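You operate a simulated robot arm through the tools that you are given. There is no shell and no other tool.

The job below is to be done with a simulated robot arm. You get a single attempt, and the scene is never put back.

Task
Shut the steam, cool the basin into the green with tap water, then lift out the basket.
Fine: open the tap half way, tap off first; the basket stands on the drip plate with its beads. Set down upright: wire basket.

Only the result counts: the job must be done as asked and must still hold three seconds after the hand-in. Knocking over, shifting, dropping, spilling or breaking anything else fails it.

Robot
A 6-joint arm with a three-finger gripper, fixed in place. Base frame: the origin is on the floor under the middle of its stand, x ahead of it, y to its left, z up; the work surface is at about z = 0.84. Units: m, rad, N and s.
It reaches about 1.213 m from its shoulder. Its first joint turns from -2.897 to 2.897 rad. Payload 4.89 kg.
The TCP is the grasp point between the finger pads, 0.03 m short of the fingertips. In the tool frame z runs along the fingers and y along their closing line. The gripper opens to 0.164 m; its body begins 0.125 m behind the TCP.
Orientation is told as [roll, pitch, yaw] about the base's x, y, z axes, in that order, counted from this pose: with the fingers straight down and closing along the base's y, the tool's x points along the base's -x, its y along +y and its z along -z.

Tools
- The arm moves only by the tool play_rows. Its argument "targets" is a list of rows, each a list of 6 numbers: the shift along the base's x, y, z in cm, then the turn, a rotation vector about the base's x, y, z in rad. In form: [[tx, ty, tz, ax, ay, az], ...]. A call has 1 to 20 rows; each row shifts and turns the commanded pose from where the row before left it. "claw" is the gripper command, from -1 (fully open) to 1 (shut), values between in proportion, set as the call begins (left out, the last holds). A row lasts 0.2 s, in which the tool goes at most 0.05 m and 0.15 rad; a call with a longer step from one row to the next is refused whole, and so is a gripper value outside its range. Where a pose cannot be reached the arm comes as near as it can. A force on the tool above 40 N (or 10 N above the force at the start of the call, whichever is more), or a blocked arm, ends the call early, and 0.2 s more pass. Each finger travels about 0.108 m/s and halts on what it meets, pressing with about 37 N; the grip force reading is that of the motor and also rises with nothing between the fingers. The clock runs only during rows and for 0.2 s after the last one: add rows that do not move to give the fingers time. It gives the time, the measured TCP pose, the force on the tool (base axes), the opening and the grip force at its end, in the units of the frame above (readings bear some noise), with the torque about the TCP (base axes, N m) and any sound that the robot's microphone picked up.
- Cameras (640 x 400 px; columns grow to the right, rows downward): "scene" is fixed at [0.0497, -0.5, 1.6246]; the picture's right is [0.87, -0.50, 0.00], its down [-0.27, -0.46, -0.85] and it looks along [0.42, 0.73, -0.53] (base axes); focal length 335 px, centre (320, 200). "wrist" rides on the gripper at [0.076, -0.002, -0.152] in the tool frame; the picture's right is [0.02, 1.00, 0.00], its down [-0.88, 0.02, -0.47] and it looks along [-0.47, 0.01, 0.88] (tool axes); focal length 247 px, centre (320, 200). There is no depth. A picture from a camera that has moved, and an enlarged one, comes with that camera's place and axes in the base frame and with its lens.
- snapshot(camera): a new picture of that camera. It takes no simulated time.
- slide_trunk(by): moves the trunk up (or, below 0, down) by that many m; the arm rides with it, the base frame stays. It gives what a move gives, with no picture.
- inspect(camera, box): a new picture of the part [left, top, right, bottom] of that camera's present view, enlarged. It takes no simulated time.
- sign_off(): hands the job in; it is judged then, once.

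Nothing tells you positions but the pictures and the camera data. Unless the task says otherwise, let go and move clear before handing in.

The tools are called after "Request:" as name(argument=value, ...) on one line, values as JSON. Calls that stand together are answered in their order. play_rows: Moves the arm, as the interface text tells. Its arguments: {"type":"object","properties":{"targets":{"type":"array"},"claw":{"type":"number"}},"required":["targets"]} The other tools are called the same way: slide_trunk (by) moves the trunk up or down; snapshot (camera) takes a picture; inspect (camera, box) takes an enlarged picture of a part of a camera's view; sign_off () hands the job in.

At the start:

```text
clock: 0.0
eef_pos: [0.3411, 0.4441, 1.2285]
tcp_rot: [0.0, 0.0, -0.001]
contact_force: [-1.4, 0.5, 0.3]
wrist_torque: [-0.02, 0.01, 0.01]
opening: 0.1643
grasp_force: 0.2
trunk travel left (down, up): [-0.175, 0.215]
```

scene: 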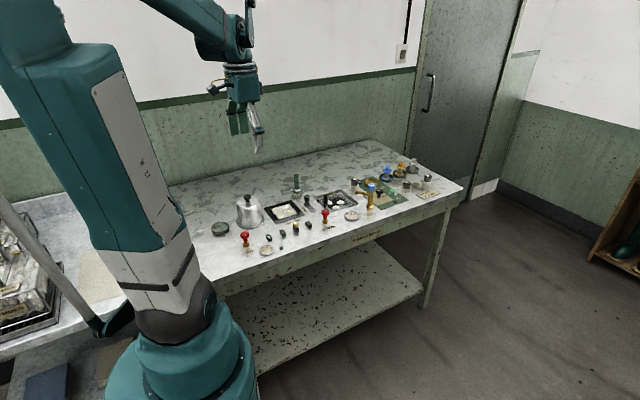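
wrist: 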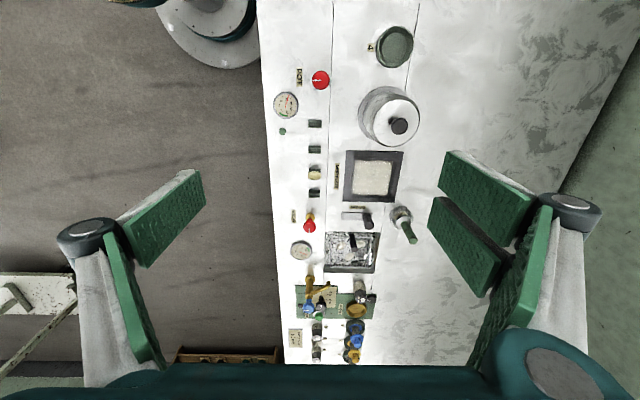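

I see a long panel on the bench with knobs, gauges, a kettle, a basin and a tap. I will take enlarged views before moving anything.

Request:
inspect(camera="scene", box=[200, 150, 360, 270])

Request:
inspect(camera="scene", box=[300, 150, 460, 250])

Request:
inspect(camera="wrist", box=[260, 0, 460, 200])

Request:
inspect(camera="wrist", box=[270, 180, 430, 370])

```text
3.33 times, centred on (280, 210) of scene
camera zoom: at [0.0497, -0.5, 1.6246], right [0.87, -0.5, 0.0], down [-0.27, -0.46, -0.85], along [0.42, 0.73, -0.53], focal length 1116 px, centre (453, 167)
```

zoom: 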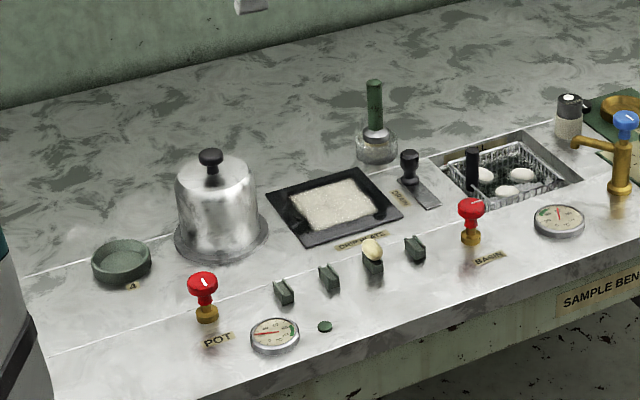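

```text
4.00 times, centred on (380, 200) of scene
camera zoom: at [0.0497, -0.5, 1.6246], right [0.87, -0.5, 0.0], down [-0.27, -0.46, -0.85], along [0.42, 0.73, -0.53], focal length 1339 px, centre (80, 200)
```

zoom: 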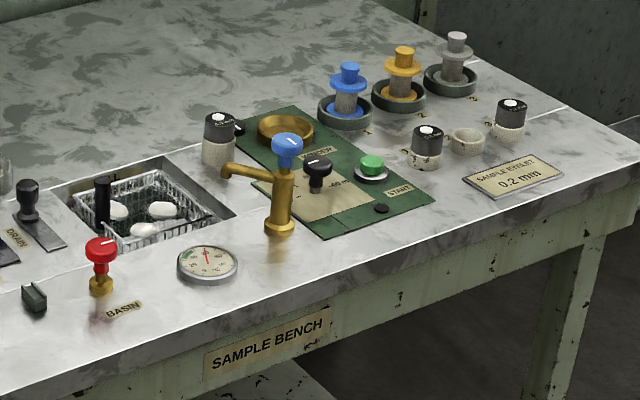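

```text
2.00 times, centred on (360, 100) of wrist
camera zoom: at [0.2648, 0.4417, 1.3808], right [-0.02, 1.0, 0.0], down [0.88, 0.02, 0.47], along [0.47, 0.01, -0.88], focal length 494 px, centre (240, 400)
```

zoom: 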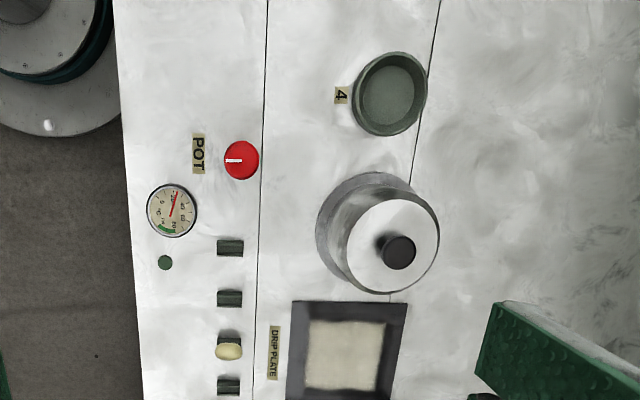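

```text
2.11 times, centred on (350, 275) of wrist
camera zoom: at [0.2648, 0.4417, 1.3808], right [-0.02, 1.0, 0.0], down [0.88, 0.02, 0.47], along [0.47, 0.01, -0.88], focal length 520 px, centre (257, 42)
```

zoom: 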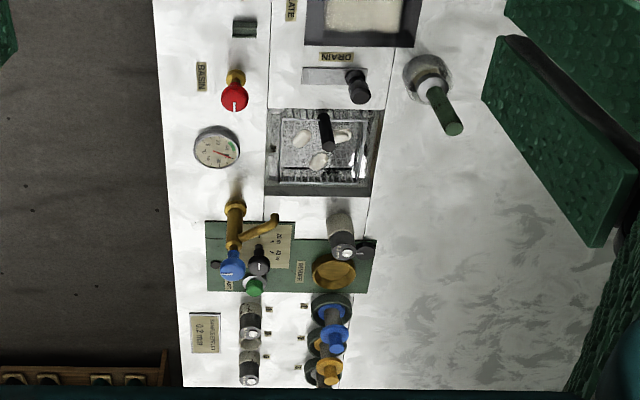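

The basin steam valve (red, "BASIN") looks to be near (0.61, 0.43), the tap (blue) near (0.83, 0.43), and the basin with its basket near (0.73, 0.54). I will look more closely at the gauges and valves, still without moving.

Request:
inspect(camera="scene", box=[315, 180, 385, 225])

Request:
inspect(camera="scene", box=[230, 220, 290, 258])

Request:
inspect(camera="wrist", box=[280, 210, 340, 265])

Request:
inspect(camera="wrist", box=[320, 200, 400, 280])

```text
8.89 times, centred on (350, 202) of scene
camera zoom: at [0.0497, -0.5, 1.6246], right [0.87, -0.5, 0.0], down [-0.27, -0.46, -0.85], along [0.42, 0.73, -0.53], focal length 2975 px, centre (53, 178)
```

zoom: 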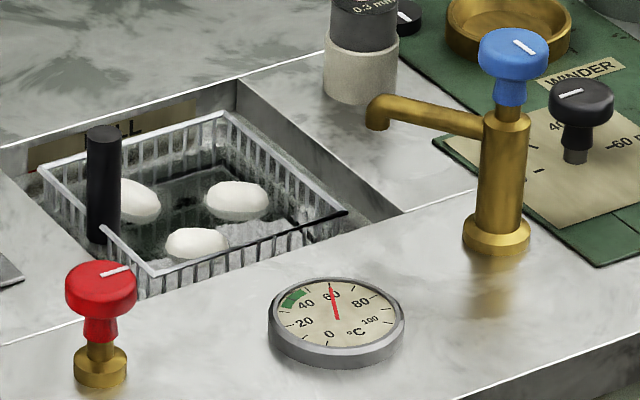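

```text
10.53 times, centred on (260, 239) of scene
camera zoom: at [0.0497, -0.5, 1.6246], right [0.87, -0.5, 0.0], down [-0.27, -0.46, -0.85], along [0.42, 0.73, -0.53], focal length 3523 px, centre (952, -210)
```

zoom: 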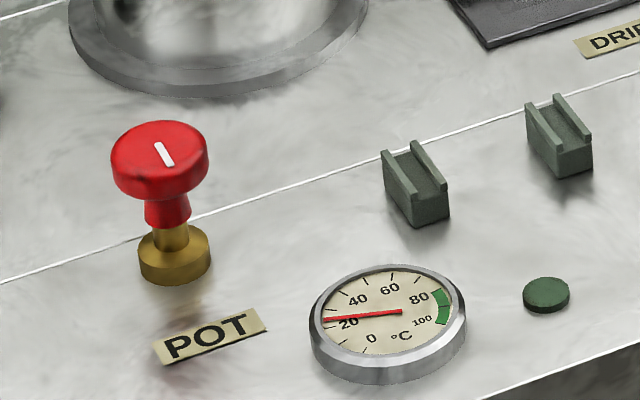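

```text
7.27 times, centred on (310, 238) of wrist
camera zoom: at [0.2648, 0.4417, 1.3808], right [-0.02, 1.0, 0.0], down [0.88, 0.02, 0.47], along [0.47, 0.01, -0.88], focal length 1796 px, centre (393, -73)
```

zoom: 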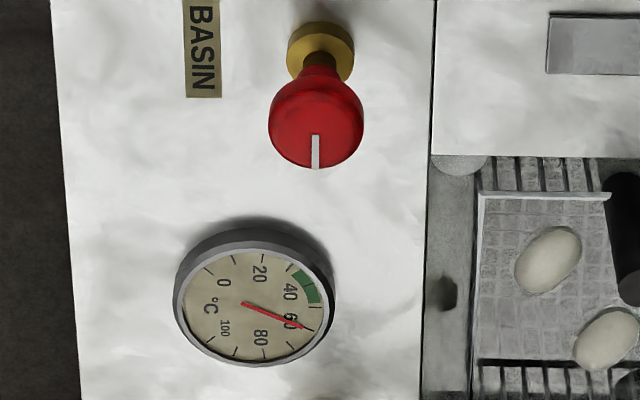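

```text
5.00 times, centred on (360, 240) of wrist
camera zoom: at [0.2648, 0.4417, 1.3808], right [-0.02, 1.0, 0.0], down [0.88, 0.02, 0.47], along [0.47, 0.01, -0.88], focal length 1235 px, centre (120, 0)
```

zoom: 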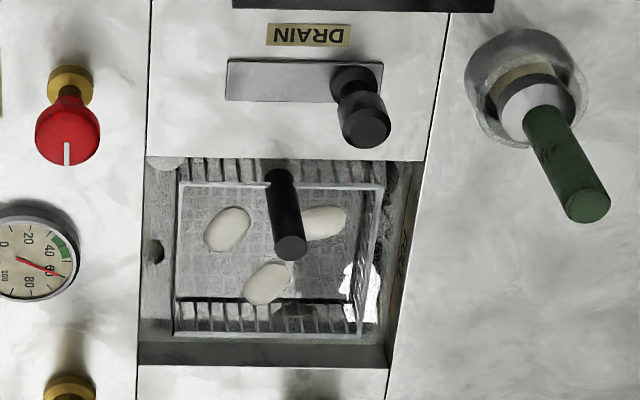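

The basin gauge reads about 60 °C, with the green band at about 40–50 °C. Pot marker points to the front (−y), and that pot is cold, so −y is probably shut; the basin's valve marker points to +x, so it is open. I will move the wrist camera closer to see the basin and tap.

Request:
play_rows(targets=[[4.2, 0, -2, 0, 0, 0], [4.2, 0, -2, 0, 0, 0], [4.2, 0, -2, 0, 0, 0], [4.2, 0, -2, 0, 0, 0], [4.2, 0, -2, 0, 0, 0], [0, 0, 0, 0, 0, 0]])

```text
clock: 1.4
eef_pos: [0.5499, 0.4472, 1.1265]
tcp_rot: [0.002, -0.001, 0.0]
contact_force: [0.8, 1.3, -0.6]
wrist_torque: [-0.05, 0.12, 0.02]
opening: 0.1641
grasp_force: 0.1
trunk travel left (down, up): [-0.175, 0.215]
```

The arm has moved as commanded to about (0.55, 0.447, 1.127). I will take wrist pictures from here.

Request:
snapshot(camera="wrist")

Request:
snapshot(camera="scene")

Request:
inspect(camera="wrist", box=[220, 60, 420, 200])

Request:
inspect(camera="wrist", box=[220, 180, 420, 320])

```text
taken
camera wrist: at [0.4746, 0.4446, 1.2789], right [-0.02, 1.0, 0.0], down [0.88, 0.02, 0.47], along [0.47, 0.01, -0.88], focal length 247 px, centre (320, 200)
```

wrist: 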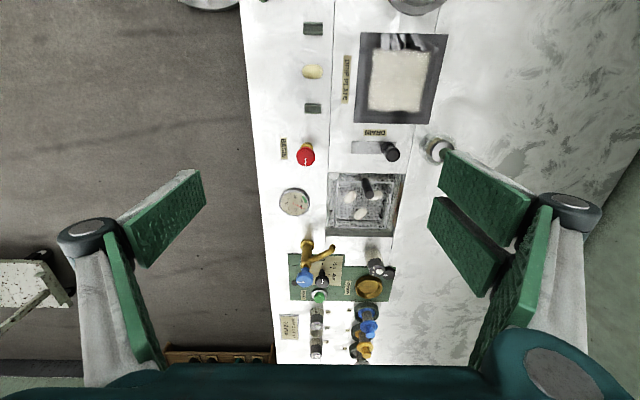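

```text
taken
```

scene: 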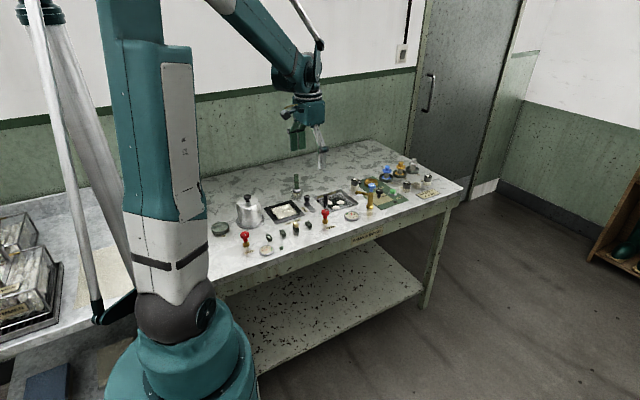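

```text
2.86 times, centred on (320, 130) of wrist
camera zoom: at [0.4746, 0.4446, 1.2789], right [-0.02, 1.0, 0.0], down [0.88, 0.02, 0.47], along [0.47, 0.01, -0.88], focal length 706 px, centre (320, 400)
```

zoom: 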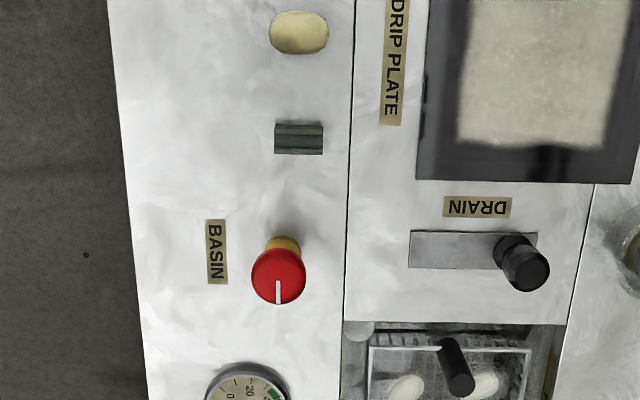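

```text
2.86 times, centred on (320, 250) of wrist
camera zoom: at [0.4746, 0.4446, 1.2789], right [-0.02, 1.0, 0.0], down [0.88, 0.02, 0.47], along [0.47, 0.01, -0.88], focal length 706 px, centre (320, 57)
```

zoom: 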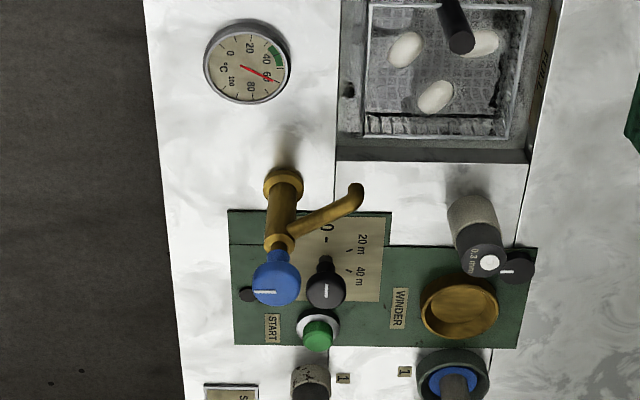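

The layout is clear now: the steam valve is near (0.60–0.61, 0.425) with its knob top at about z 0.887. The tap spout ends over the basin's near corner, and the basket has a black post handle on its −x side. Next I go above the steam valve with the fingers partly closed and check the alignment.

Request:
play_rows(targets=[[2.6, -1.1, -2.6, 0, 0, 0], [2.6, -1.2, -2.6, 0, 0, 0], [0, 0, -2.7, 0, 0, 0], [0, 0, -2.7, 0, 0, 0], [0, 0, 0, 0, 0, 0]], claw=0.1)

Request:
snapshot(camera="wrist")

Request:
snapshot(camera="scene")

Request:
inspect(camera="scene", box=[280, 140, 400, 230])

```text
clock: 2.6
eef_pos: [0.6018, 0.4215, 1.021]
tcp_rot: [0.0, -0.001, 0.0]
contact_force: [0.0, 1.2, 0.4]
wrist_torque: [-0.01, 0.07, 0.02]
opening: 0.0737
grasp_force: 0.0
trunk travel left (down, up): [-0.175, 0.215]
```

```text
taken
camera wrist: at [0.5265, 0.4192, 1.174], right [-0.02, 1.0, 0.0], down [0.88, 0.02, 0.47], along [0.47, 0.01, -0.88], focal length 247 px, centre (320, 200)
```

wrist: 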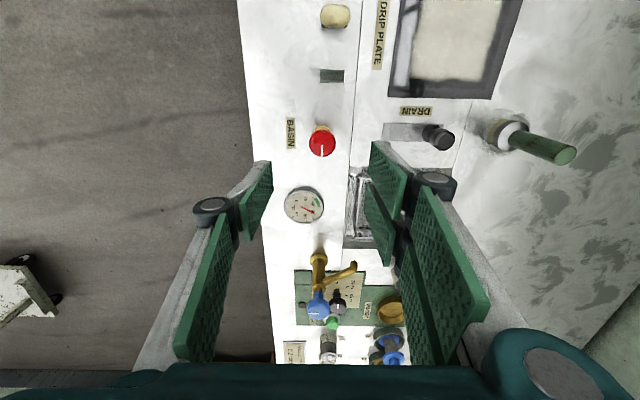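

```text
taken
```

scene: 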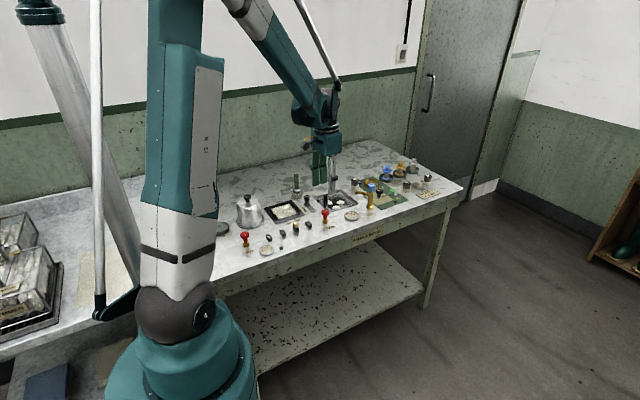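

```text
4.44 times, centred on (340, 185) of scene
camera zoom: at [0.0497, -0.5, 1.6246], right [0.87, -0.5, 0.0], down [-0.27, -0.46, -0.85], along [0.42, 0.73, -0.53], focal length 1488 px, centre (231, 267)
```

zoom: 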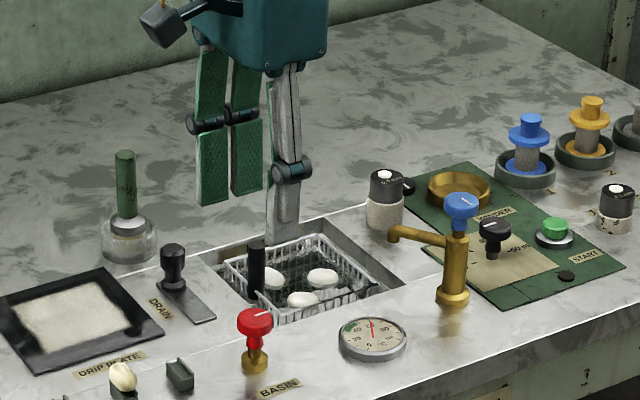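

The knob sits at wrist pixel (321, 142), which matches the prediction for a TCP straight above it at (0.602, 0.4215). I will lower until the fingertips straddle the knob, with a narrower opening.

Request:
play_rows(targets=[[0, 0, -4, 0, 0, 0], [0, 0, -4, 0, 0, 0], [0, 0, -3, 0, 0, 0], [0, 0, -1.7, 0, 0, 0], [0, 0, 0, 0, 0, 0]], claw=0.25)

Request:
snapshot(camera="wrist")

Request:
inspect(camera="scene", box=[280, 160, 380, 235])

```text
clock: 3.8
eef_pos: [0.6043, 0.4213, 0.8949]
tcp_rot: [0.001, 0.0, 0.0]
contact_force: [1.1, 0.2, -0.4]
wrist_torque: [-0.03, 0.06, 0.02]
opening: 0.0613
grasp_force: 0.1
trunk travel left (down, up): [-0.175, 0.215]
```

```text
taken
camera wrist: at [0.5273, 0.4195, 1.0476], right [-0.02, 1.0, 0.0], down [0.88, 0.02, 0.47], along [0.47, 0.01, -0.88], focal length 247 px, centre (320, 200)
```

wrist: 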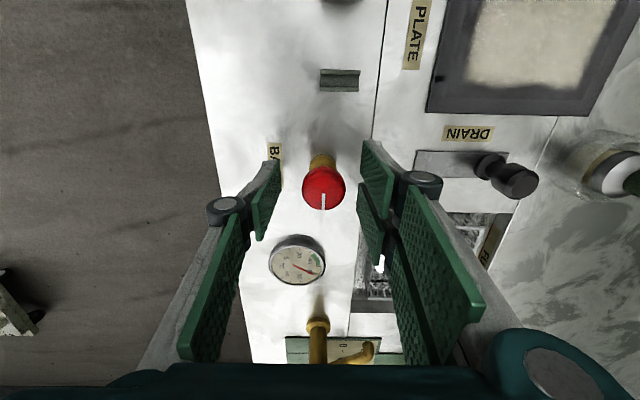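

```text
5.33 times, centred on (330, 198) of scene
camera zoom: at [0.0497, -0.5, 1.6246], right [0.87, -0.5, 0.0], down [-0.27, -0.46, -0.85], along [0.42, 0.73, -0.53], focal length 1785 px, centre (267, 213)
```

zoom: 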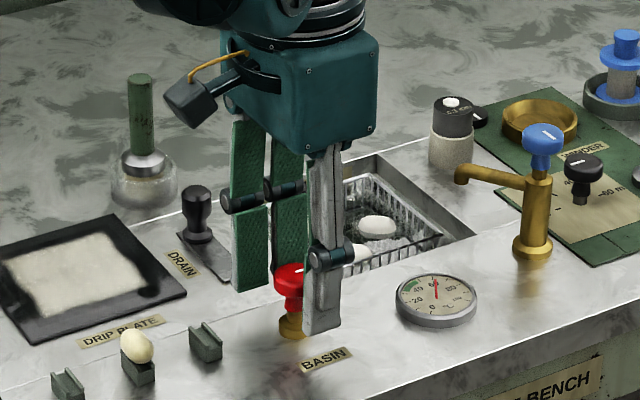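

The fingers straddle the knob with the tips clear of the bench. I will close on the knob now.

Request:
play_rows(targets=[[0, 0.1, 0, 0, 0, 0], [0, 0, 0, 0, 0, 0], [0, 0, 0, 0, 0, 0]], claw=1)

Request:
snapshot(camera="wrist")

Request:
inspect(camera="scene", box=[280, 160, 380, 235])

```text
clock: 4.6
eef_pos: [0.6045, 0.4246, 0.8956]
tcp_rot: [0.002, -0.001, 0.0]
contact_force: [3.4, 27.4, 6.8]
wrist_torque: [0.49, 0.01, 0.05]
opening: 0.0298
grasp_force: 44.9
trunk travel left (down, up): [-0.175, 0.215]
```

```text
taken
camera wrist: at [0.5274, 0.4217, 1.0475], right [-0.02, 1.0, 0.0], down [0.88, 0.02, 0.47], along [0.47, 0.01, -0.88], focal length 247 px, centre (320, 200)
```

wrist: 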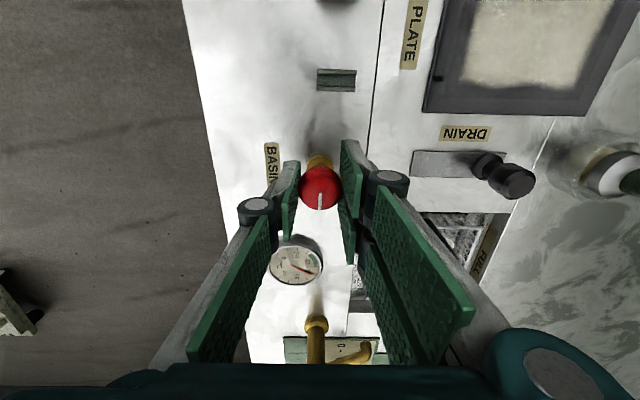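

```text
5.33 times, centred on (330, 198) of scene
camera zoom: at [0.0497, -0.5, 1.6246], right [0.87, -0.5, 0.0], down [-0.27, -0.46, -0.85], along [0.42, 0.73, -0.53], focal length 1785 px, centre (267, 213)
```

zoom: 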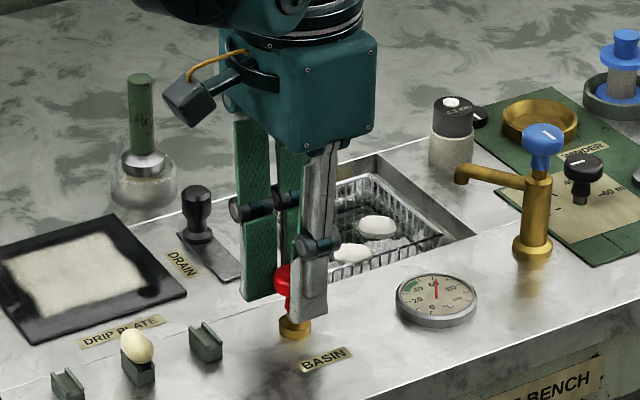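

The grip is on the knob at an opening of 0.030, with a side force of 27 N in +y because I am slightly off centre. I will shift 3 mm to +y to relieve it, then start turning clockwise (+x marker toward −y).

Request:
play_rows(targets=[[0, 0.3, 0, 0, 0, 0], [0, 0, 0, 0, 0, -0.1], [0, 0, 0, 0, 0, -0.12], [0, 0, 0, 0, 0, -0.12], [0, 0, 0, 0, 0, -0.12], [0, 0, 0, 0, 0, 0]])

Request:
snapshot(camera="wrist")

```text
clock: 6.0
eef_pos: [0.6031, 0.424, 0.8952]
tcp_rot: [0.002, -0.001, -0.464]
contact_force: [6.2, 0.0, 7.6]
wrist_torque: [-0.07, -0.16, -0.01]
opening: 0.03
grasp_force: 45.3
trunk travel left (down, up): [-0.175, 0.215]
```

```text
taken
camera wrist: at [0.5347, 0.4569, 1.0475], right [0.43, 0.9, 0.0], down [0.8, -0.38, 0.47], along [0.43, -0.2, -0.88], focal length 247 px, centre (320, 200)
```

wrist: 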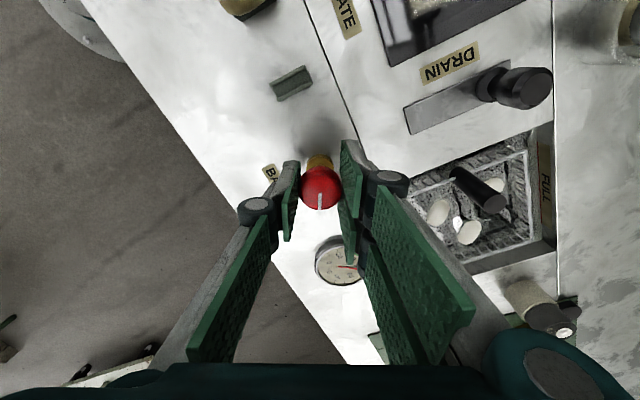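

The knob turns with the gripper and shows little resistance. I will keep turning clockwise toward the −y (shut) mark.

Request:
play_rows(targets=[[0, 0, 0, 0, 0, -0.13], [0, 0, 0, 0, 0, -0.13], [0, 0, 0, 0, 0, -0.13], [0, 0, 0, 0, 0, -0.13], [0, 0, 0, 0, 0, -0.13], [0, 0, 0, 0, 0, -0.13], [0, 0, 0, 0, 0, -0.13], [0, 0, 0, 0, 0, -0.1], [0, 0, 0, 0, 0, 0]])

Request:
snapshot(camera="wrist")

Request:
inspect(camera="scene", box=[280, 160, 380, 235])

```text
clock: 7.5
eef_pos: [0.6042, 0.4262, 0.8949]
tcp_rot: [0.002, 0.0, -1.242]
contact_force: [4.6, -0.2, 3.0]
wrist_torque: [0.01, -0.21, 0.0]
opening: 0.0296
grasp_force: 45.4
trunk travel left (down, up): [-0.175, 0.215]
stopped in row 7: the force on the tool passed its limit at 41 N (the readings are from after the stop); the commanded pose is now the measured one
```

```text
taken
camera wrist: at [0.578, 0.497, 1.0474], right [0.94, 0.34, 0.0], down [0.3, -0.83, 0.47], along [0.17, -0.44, -0.88], focal length 247 px, centre (320, 200)
```

wrist: 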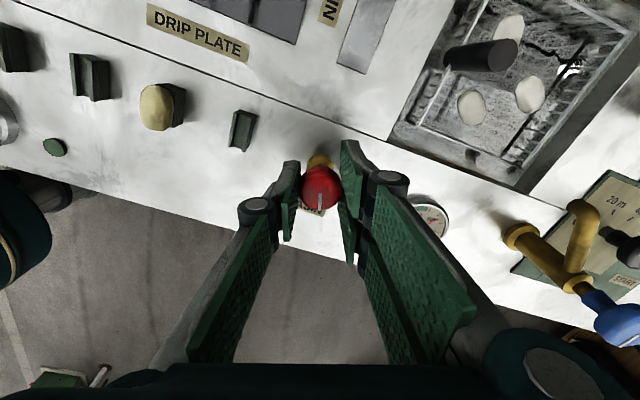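

```text
5.33 times, centred on (330, 198) of scene
camera zoom: at [0.0497, -0.5, 1.6246], right [0.87, -0.5, 0.0], down [-0.27, -0.46, -0.85], along [0.42, 0.73, -0.53], focal length 1785 px, centre (267, 213)
```

zoom: 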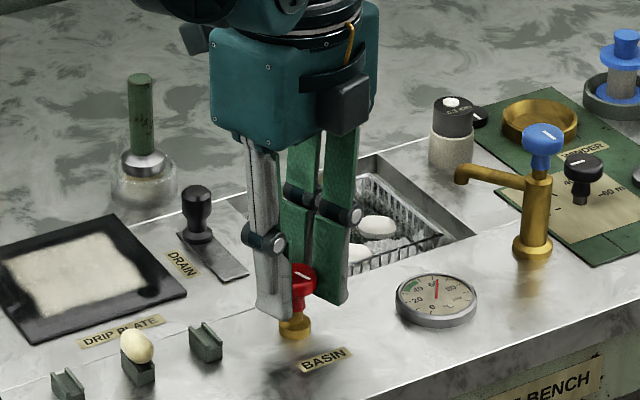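

The call ended on a force of 41 N at yaw −1.24, which may be side load; no sound came. I will continue with small steps toward −1.57 and watch the torque.

Request:
play_rows(targets=[[0, 0, 0, 0, 0, -0.06], [0, 0, 0, 0, 0, -0.06], [0, 0, 0, 0, 0, -0.06], [0, 0, 0, 0, 0, 0]])

```text
clock: 8.4
eef_pos: [0.6042, 0.4259, 0.895]
tcp_rot: [0.002, 0.0, -1.422]
contact_force: [12.9, 4.4, -5.0]
wrist_torque: [0.16, -0.2, 0.03]
opening: 0.0298
grasp_force: 45.2
trunk travel left (down, up): [-0.175, 0.215]
```

The turn continues freely with almost no torque about z (0.03). I will go on to the −y mark.

Request:
play_rows(targets=[[0, 0, 0, 0, 0, -0.05], [0, 0, 0, 0, 0, -0.05], [0, 0, 0, 0, 0, -0.05], [0, 0, 0, 0, 0, 0]])

Request:
snapshot(camera="wrist")

Request:
inspect(camera="scene", box=[310, 190, 370, 230])

```text
clock: 9.4
eef_pos: [0.6049, 0.4263, 0.8947]
tcp_rot: [0.001, 0.0, -1.574]
contact_force: [24.9, 15.2, 4.4]
wrist_torque: [0.31, -0.38, 0.36]
opening: 0.0298
grasp_force: 45.6
trunk travel left (down, up): [-0.175, 0.215]
```

```text
taken
camera wrist: at [0.6033, 0.5016, 1.0474], right [1.0, 0.02, 0.0], down [0.02, -0.88, 0.47], along [0.01, -0.47, -0.88], focal length 247 px, centre (320, 200)
```

wrist: 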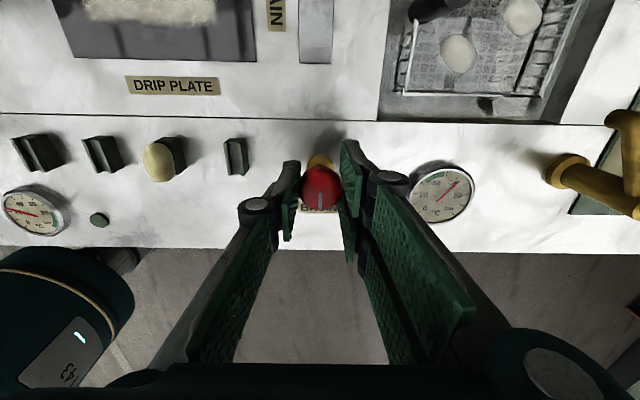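

```text
10.00 times, centred on (340, 210) of scene
camera zoom: at [0.0497, -0.5, 1.6246], right [0.87, -0.5, 0.0], down [-0.27, -0.46, -0.85], along [0.42, 0.73, -0.53], focal length 3347 px, centre (120, 100)
```

zoom: 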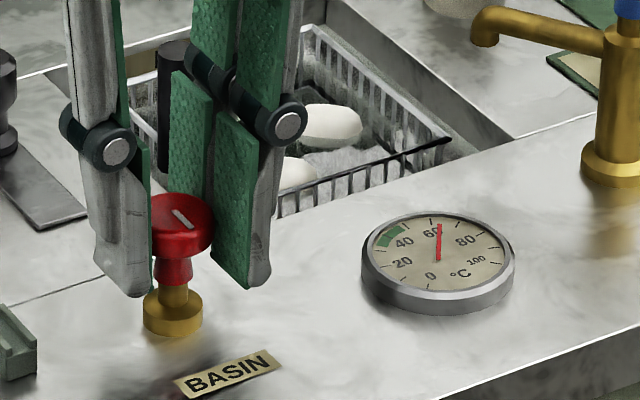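

The marker now points to −y and the torque about z has risen to 0.36, so this looks like the closed stop. I will press a touch further to confirm it.

Request:
play_rows(targets=[[-0.1, -0.1, 0, 0, 0, -0.03], [0, 0, 0, 0, 0, -0.02], [0, 0, 0, 0, 0, 0]])

```text
clock: 9.9
eef_pos: [0.6054, 0.4259, 0.8952]
tcp_rot: [0.005, 0.002, -1.599]
contact_force: [6.2, 2.2, -8.1]
wrist_torque: [0.13, -0.25, 0.19]
opening: 0.03
grasp_force: 44.9
trunk travel left (down, up): [-0.175, 0.215]
stopped in row 2: the force on the tool passed its limit at 42 N (the readings are from after the stop); the commanded pose is now the measured one
```

The stop is confirmed. I will release and lift away, then check the valve marker.

Request:
play_rows(targets=[[0, 0, 0, 0, 0, 0], [0, 0, 0, 0, 0, 0], [0, 0, 3, 0, 0, 0], [0, 0, 4, 0, 0, 0], [0, 0, 4, 0, 0, 0], [0, 0, 2, 0, 0, 0]], claw=0.25)

Request:
snapshot(camera="wrist")

Request:
inspect(camera="scene", box=[310, 180, 390, 230])

```text
clock: 11.3
eef_pos: [0.6038, 0.4241, 1.0243]
tcp_rot: [0.006, 0.003, -1.6]
contact_force: [-0.3, 0.2, 0.1]
wrist_torque: [-0.06, 0.01, 0.02]
opening: 0.0613
grasp_force: 0.1
trunk travel left (down, up): [-0.175, 0.215]
```

```text
taken
camera wrist: at [0.6039, 0.5003, 1.1775], right [1.0, -0.01, 0.0], down [-0.01, -0.88, 0.47], along [0.0, -0.47, -0.88], focal length 247 px, centre (320, 200)
```

wrist: 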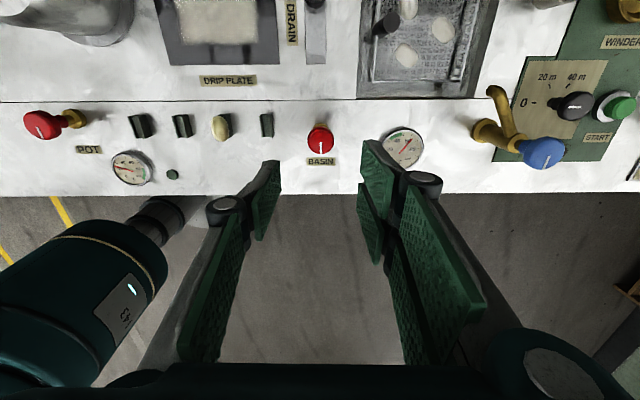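

```text
8.00 times, centred on (350, 205) of scene
camera zoom: at [0.0497, -0.5, 1.6246], right [0.87, -0.5, 0.0], down [-0.27, -0.46, -0.85], along [0.42, 0.73, -0.53], focal length 2678 px, centre (80, 160)
```

zoom: 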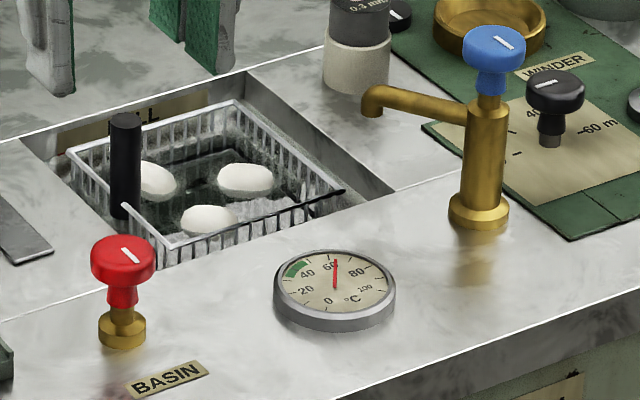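

The steam valve marker stays at −y (shut), and the gauge reads about 62 °C. Next I go above the tap knob, which I estimate at (0.829, 0.426) with its top at z ≈ 0.935, and study it before turning.

Request:
play_rows(targets=[[0, 0, 4, 0, 0, 0], [4.5, 0, 0, 0, 0, 0], [4.5, 0, 0, 0, 0, 0], [4.5, 0, 0, 0, 0, 0], [4.5, 0.1, 0, 0, 0, 0], [4.5, 0.1, 0, 0, 0, 0.03], [0, 0, 0, 0, 0, 0]])

Request:
snapshot(camera="wrist")

Request:
inspect(camera="scene", box=[340, 150, 420, 220])

```text
clock: 12.9
eef_pos: [0.8302, 0.4273, 1.0624]
tcp_rot: [0.002, -0.001, -1.57]
contact_force: [1.0, 1.1, 0.2]
wrist_torque: [0.0, 0.06, 0.0]
opening: 0.0618
grasp_force: 0.0
trunk travel left (down, up): [-0.175, 0.215]
```

```text
taken
camera wrist: at [0.8281, 0.5023, 1.2165], right [1.0, 0.02, 0.0], down [0.02, -0.88, 0.47], along [0.01, -0.47, -0.88], focal length 247 px, centre (320, 200)
```

wrist: 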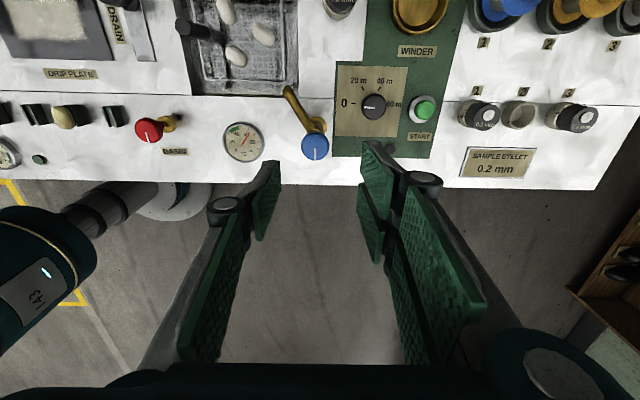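

```text
5.71 times, centred on (380, 185) of scene
camera zoom: at [0.0497, -0.5, 1.6246], right [0.87, -0.5, 0.0], down [-0.27, -0.46, -0.85], along [0.42, 0.73, -0.53], focal length 1913 px, centre (-23, 286)
```

zoom: 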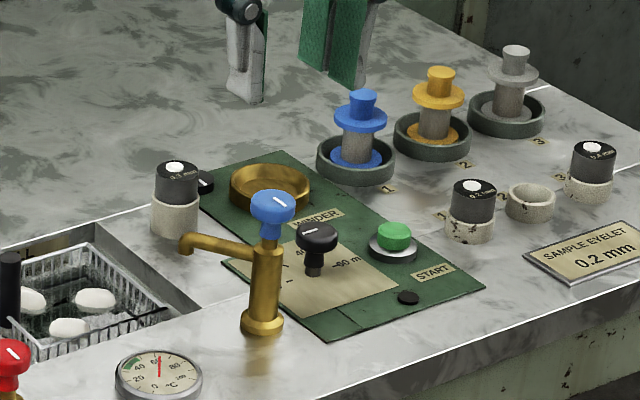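

Request:
inspect(camera="wrist", box=[270, 80, 370, 180])

Request:
inspect(camera="scene", box=[355, 175, 395, 215])

Request:
inspect(camera="wrist", box=[160, 0, 310, 110])

```text
4.00 times, centred on (320, 130) of wrist
camera zoom: at [0.8281, 0.5023, 1.2165], right [1.0, 0.02, 0.0], down [0.02, -0.88, 0.47], along [0.01, -0.47, -0.88], focal length 988 px, centre (320, 480)
```

zoom: 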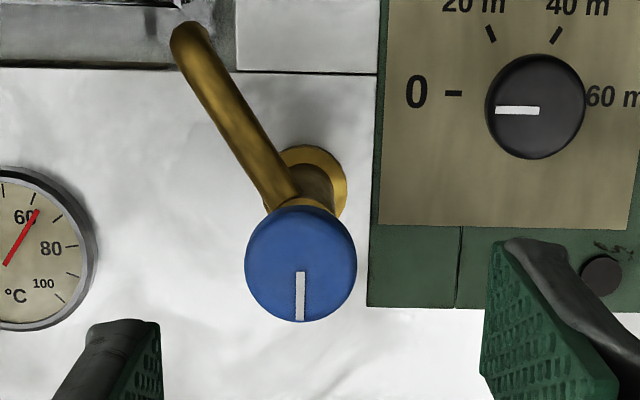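

```text
10.00 times, centred on (375, 195) of scene
camera zoom: at [0.0497, -0.5, 1.6246], right [0.87, -0.5, 0.0], down [-0.27, -0.46, -0.85], along [0.42, 0.73, -0.53], focal length 3347 px, centre (-230, 250)
```

zoom: 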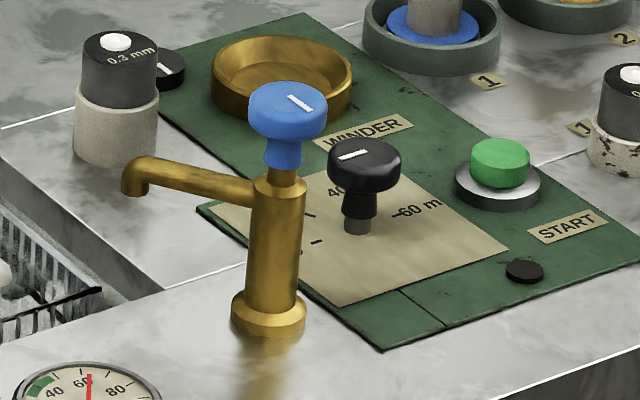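

```text
3.64 times, centred on (235, 55) of wrist
camera zoom: at [0.8281, 0.5023, 1.2165], right [1.0, 0.02, 0.0], down [0.02, -0.88, 0.47], along [0.01, -0.47, -0.88], focal length 898 px, centre (629, 727)
```

zoom: 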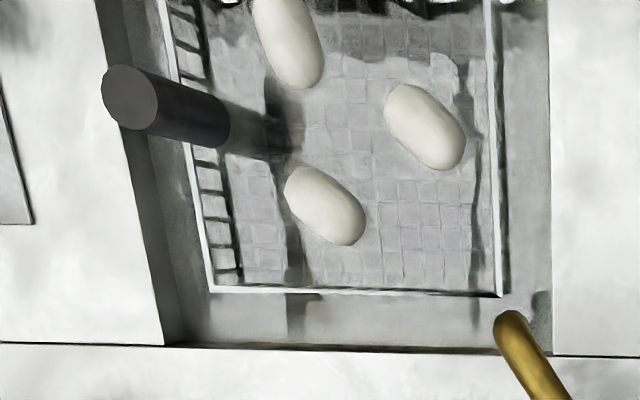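

The tap knob centre is about (0.824, 0.424) with its top near z 0.94, and its marker points to −y, so it is shut. The neighbouring winder dial top is only about z 0.875, so fingertips at 0.915 will clear it. I align and lower over the tap knob.

Request:
play_rows(targets=[[-0.6, -0.25, 0, 0, 0, 0], [0, 0, -4, 0, 0, 0], [0, 0, -4, 0, 0, 0], [0, 0, -2.5, 0, 0, 0], [0, 0, -1.2, 0, 0, 0], [0, 0, 0, 0, 0, 0]])

Request:
inspect(camera="wrist", box=[220, 120, 420, 260])

Request:
inspect(camera="scene", box=[340, 150, 420, 220])

```text
clock: 14.3
eef_pos: [0.8228, 0.4249, 0.9481]
tcp_rot: [0.003, 0.0, -1.568]
contact_force: [-0.3, 0.5, 0.1]
wrist_torque: [-0.01, 0.06, -0.05]
opening: 0.0615
grasp_force: 0.1
trunk travel left (down, up): [-0.175, 0.215]
```

```text
2.86 times, centred on (320, 190) of wrist
camera zoom: at [0.8217, 0.5002, 1.1006], right [1.0, 0.02, 0.0], down [0.02, -0.88, 0.47], along [0.01, -0.47, -0.88], focal length 706 px, centre (320, 229)
```

zoom: 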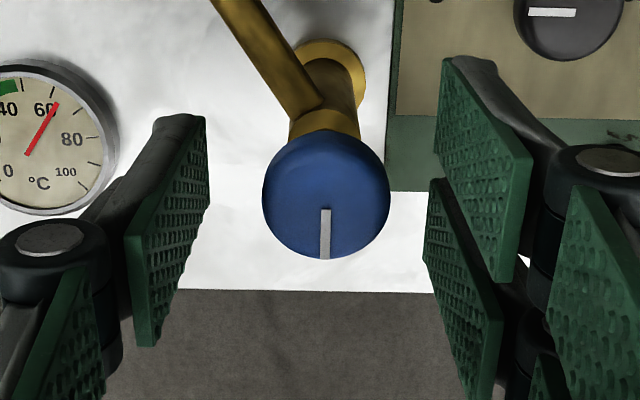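

```text
5.71 times, centred on (380, 185) of scene
camera zoom: at [0.0497, -0.5, 1.6246], right [0.87, -0.5, 0.0], down [-0.27, -0.46, -0.85], along [0.42, 0.73, -0.53], focal length 1913 px, centre (-23, 286)
```

zoom: 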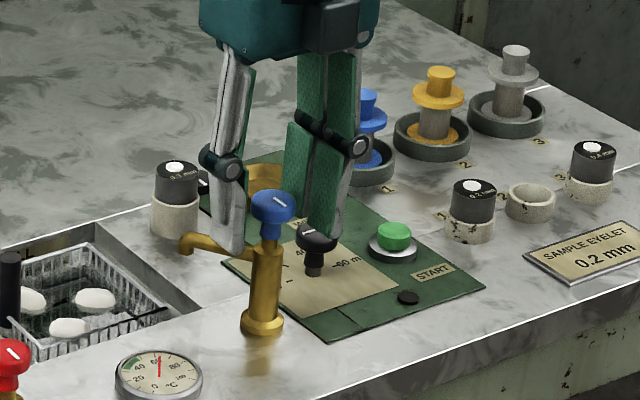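

The knob is centred within about 1 mm between the fingers and there is no contact. I will close the fingers now.

Request:
play_rows(targets=[[0.1, 0, -0.3, 0, 0, 0], [0, 0, 0, 0, 0, 0], [0, 0, 0, 0, 0, 0]], claw=1)

Request:
inspect(camera="wrist", box=[220, 120, 420, 260])

```text
clock: 15.1
eef_pos: [0.8243, 0.4251, 0.9473]
tcp_rot: [0.005, 0.003, -1.567]
contact_force: [13.9, 7.3, 24.3]
wrist_torque: [0.01, -0.24, -0.02]
opening: 0.0295
grasp_force: 44.8
trunk travel left (down, up): [-0.175, 0.215]
```

```text
2.86 times, centred on (320, 190) of wrist
camera zoom: at [0.8227, 0.4998, 1.0991], right [1.0, 0.02, 0.01], down [0.02, -0.88, 0.47], along [0.02, -0.47, -0.88], focal length 706 px, centre (320, 229)
```

zoom: 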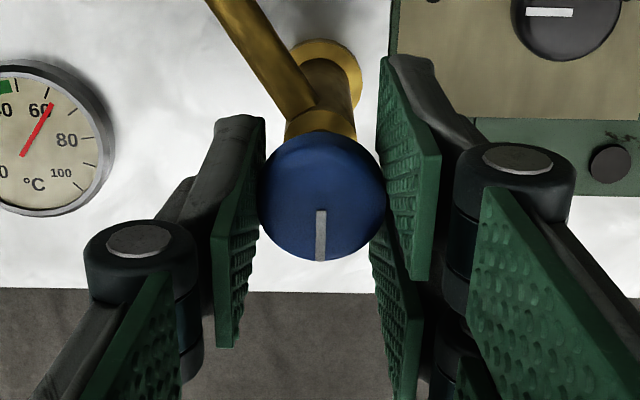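

The grip is good (opening 0.0295). I will relieve the small offset and turn counter-clockwise by about 45°, which should be half of a quarter-turn like the steam valve's, watching torque and sound.

Request:
play_rows(targets=[[0.1, 0.05, 0.25, 0, 0, 0], [0, 0, 0, 0, 0, 0.13], [0, 0, 0, 0, 0, 0.13], [0, 0, 0, 0, 0, 0.13], [0, 0, 0, 0, 0, 0.13], [0, 0, 0, 0, 0, 0.13], [0, 0, 0, 0, 0, 0.13]])

Request:
inspect(camera="wrist", box=[220, 120, 420, 260])

Request:
inspect(camera="scene", box=[310, 170, 400, 230])

```text
clock: 16.6
eef_pos: [0.8252, 0.424, 0.9469]
tcp_rot: [0.003, 0.0, -0.892]
contact_force: [0.3, -0.6, -13.6]
wrist_torque: [0.27, 0.01, 0.01]
opening: 0.0298
grasp_force: 45.1
trunk travel left (down, up): [-0.175, 0.215]
stopped in row 7: the force on the tool passed its limit at 42 N (the readings are from after the stop); the commanded pose is now the measured one
```

```text
2.86 times, centred on (320, 190) of wrist
camera zoom: at [0.776, 0.4817, 1.0991], right [0.76, 0.64, 0.0], down [0.57, -0.67, 0.47], along [0.31, -0.36, -0.88], focal length 706 px, centre (320, 229)
```

zoom: 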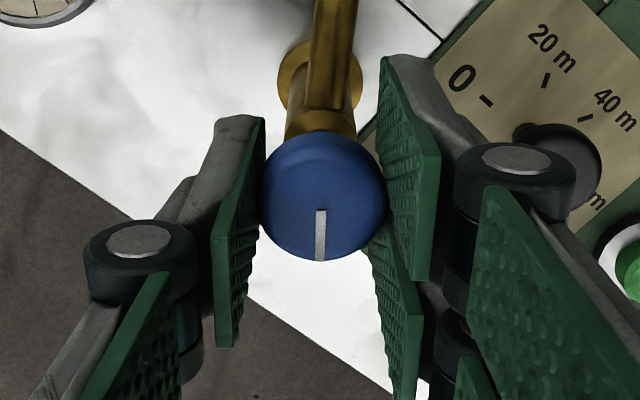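

```text
6.67 times, centred on (355, 200) of scene
camera zoom: at [0.0497, -0.5, 1.6246], right [0.87, -0.5, 0.0], down [-0.27, -0.46, -0.85], along [0.42, 0.73, -0.53], focal length 2232 px, centre (87, 200)
```

zoom: 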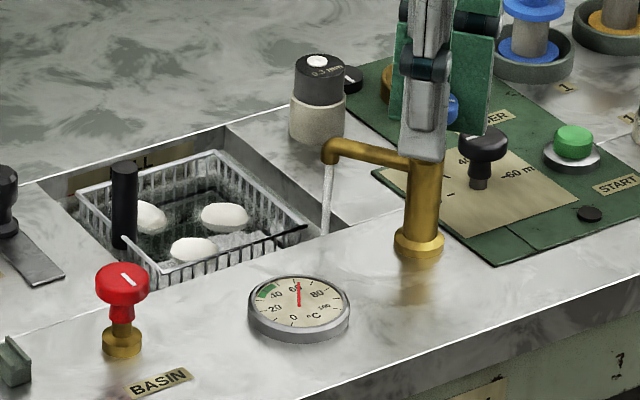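

Water is running from the spout into the basin, with about 0.68 rad turned. I will add the last 0.1 rad to reach 45° and then hold and watch.

Request:
play_rows(targets=[[0, 0, 0.1, 0, 0, 0.06], [0, 0, 0, 0, 0, 0.05], [0, 0, 0, 0, 0, 0]])

Request:
inspect(camera="scene", box=[310, 170, 400, 230])

Request:
inspect(camera="scene", box=[340, 205, 366, 225])

```text
clock: 17.4
eef_pos: [0.8246, 0.4245, 0.947]
tcp_rot: [0.003, 0.001, -0.781]
contact_force: [-4.5, -9.3, -35.1]
wrist_torque: [-0.07, -0.02, 0.02]
opening: 0.03
grasp_force: 44.9
trunk travel left (down, up): [-0.175, 0.215]
```

```text
6.67 times, centred on (355, 200) of scene
camera zoom: at [0.0497, -0.5, 1.6246], right [0.87, -0.5, 0.0], down [-0.27, -0.46, -0.85], along [0.42, 0.73, -0.53], focal length 2232 px, centre (87, 200)
```

zoom: 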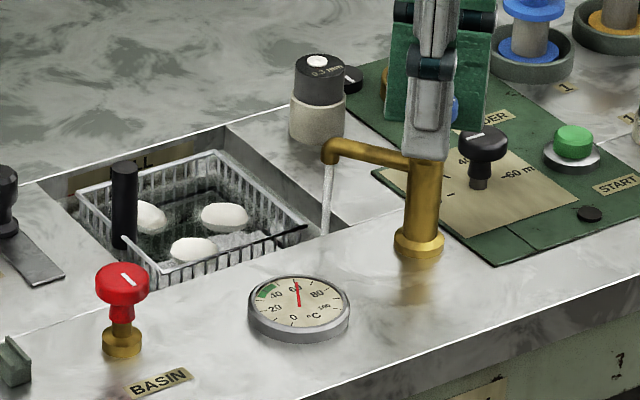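

```text
16.00 times, centred on (353, 215) of scene
camera zoom: at [0.0497, -0.5, 1.6246], right [0.87, -0.5, 0.0], down [-0.27, -0.46, -0.85], along [0.42, 0.73, -0.53], focal length 5356 px, centre (-208, -40)
```

zoom: 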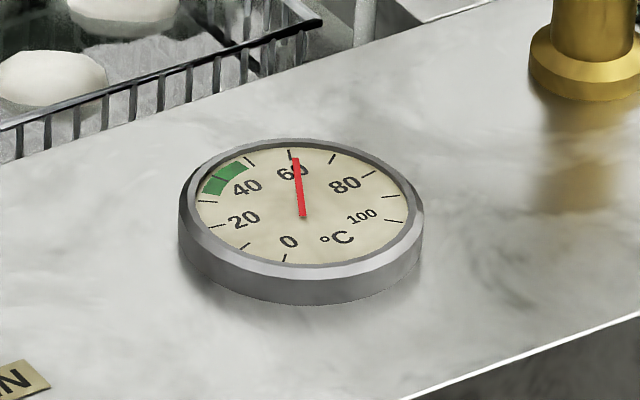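

The tap is at 45° with a steady stream. There is a −35 N vertical load from my lifting, so I will ease down 2 mm and wait a little to measure the cooling rate.

Request:
play_rows(targets=[[0, 0, -0.2, 0, 0, 0], [0, 0, -0.05, 0, 0, 0], [0, 0, 0, 0, 0, 0], [0, 0, 0, 0, 0, 0], [0, 0, 0, 0, 0, 0], [0, 0, 0, 0, 0, 0], [0, 0, 0, 0, 0, 0], [0, 0, 0, 0, 0, 0]])

Request:
inspect(camera="scene", box=[340, 205, 366, 225])

Request:
inspect(camera="scene", box=[310, 170, 400, 230])

```text
clock: 19.2
eef_pos: [0.8246, 0.424, 0.9472]
tcp_rot: [0.002, -0.001, -0.781]
contact_force: [7.9, -10.0, 18.6]
wrist_torque: [-0.12, -0.16, -0.03]
opening: 0.0298
grasp_force: 44.7
trunk travel left (down, up): [-0.175, 0.215]
```

```text
16.00 times, centred on (353, 215) of scene
camera zoom: at [0.0497, -0.5, 1.6246], right [0.87, -0.5, 0.0], down [-0.27, -0.46, -0.85], along [0.42, 0.73, -0.53], focal length 5356 px, centre (-208, -40)
```

zoom: 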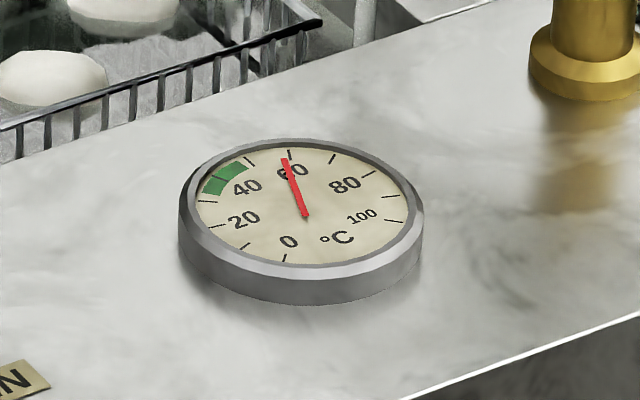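

```text
6.67 times, centred on (355, 200) of scene
camera zoom: at [0.0497, -0.5, 1.6246], right [0.87, -0.5, 0.0], down [-0.27, -0.46, -0.85], along [0.42, 0.73, -0.53], focal length 2232 px, centre (87, 200)
```

zoom: 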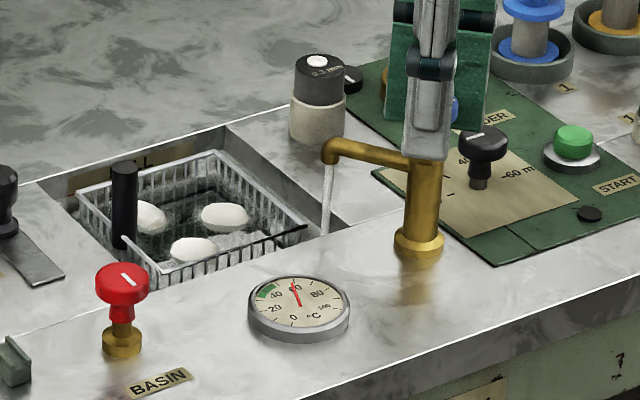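

The gauge fell from about 61.5 to 58.5 °C in 1.8 s, so roughly 1.6 °C/s. The water level still looks low against the FULL mark. I will keep the tap at this position and wait about 4 s more.

Request:
play_rows(targets=[[0, 0, 0.05, 0, 0, 0], [0, 0, 0, 0, 0, 0], [0, 0, 0, 0, 0, 0], [0, 0, 0, 0, 0, 0], [0, 0, 0, 0, 0, 0], [0, 0, 0, 0, 0, 0], [0, 0, 0, 0, 0, 0], [0, 0, 0, 0, 0, 0], [0, 0, 0, 0, 0, 0], [0, 0, 0, 0, 0, 0], [0, 0, 0, 0, 0, 0], [0, 0, 0, 0, 0, 0], [0, 0, 0, 0, 0, 0], [0, 0, 0, 0, 0, 0], [0, 0, 0, 0, 0, 0], [0, 0, 0, 0, 0, 0], [0, 0, 0, 0, 0, 0], [0, 0, 0, 0, 0, 0]])

Request:
inspect(camera="scene", box=[340, 205, 366, 225])

Request:
inspect(camera="scene", box=[310, 175, 370, 225])

```text
clock: 23.0
eef_pos: [0.8247, 0.4245, 0.9466]
tcp_rot: [0.003, -0.002, -0.783]
contact_force: [21.2, 5.1, 20.2]
wrist_torque: [0.12, -0.28, 0.0]
opening: 0.0299
grasp_force: 45.0
trunk travel left (down, up): [-0.175, 0.215]
```

```text
16.00 times, centred on (353, 215) of scene
camera zoom: at [0.0497, -0.5, 1.6246], right [0.87, -0.5, 0.0], down [-0.27, -0.46, -0.85], along [0.42, 0.73, -0.53], focal length 5356 px, centre (-208, -40)
```

zoom: 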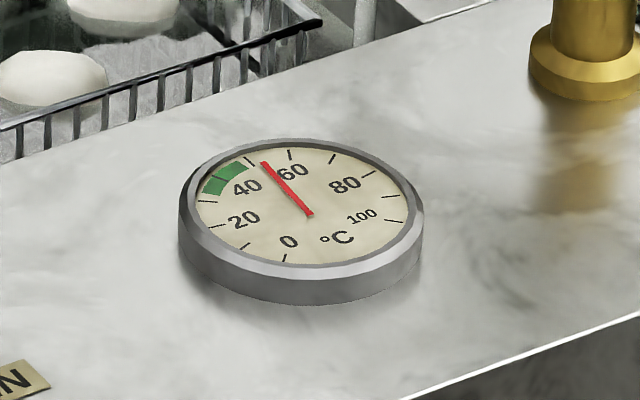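

```text
8.00 times, centred on (340, 200) of scene
camera zoom: at [0.0497, -0.5, 1.6246], right [0.87, -0.5, 0.0], down [-0.27, -0.46, -0.85], along [0.42, 0.73, -0.53], focal length 2678 px, centre (160, 200)
```

zoom: 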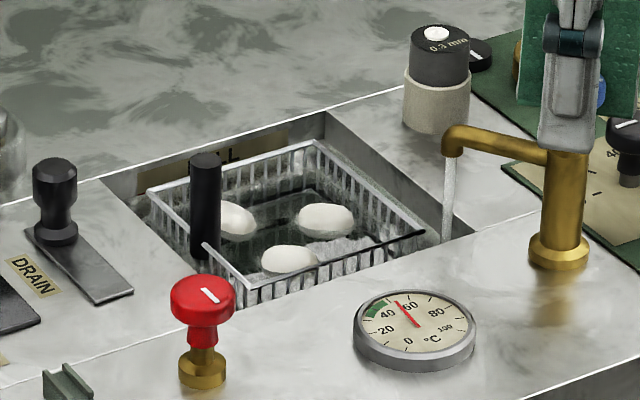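

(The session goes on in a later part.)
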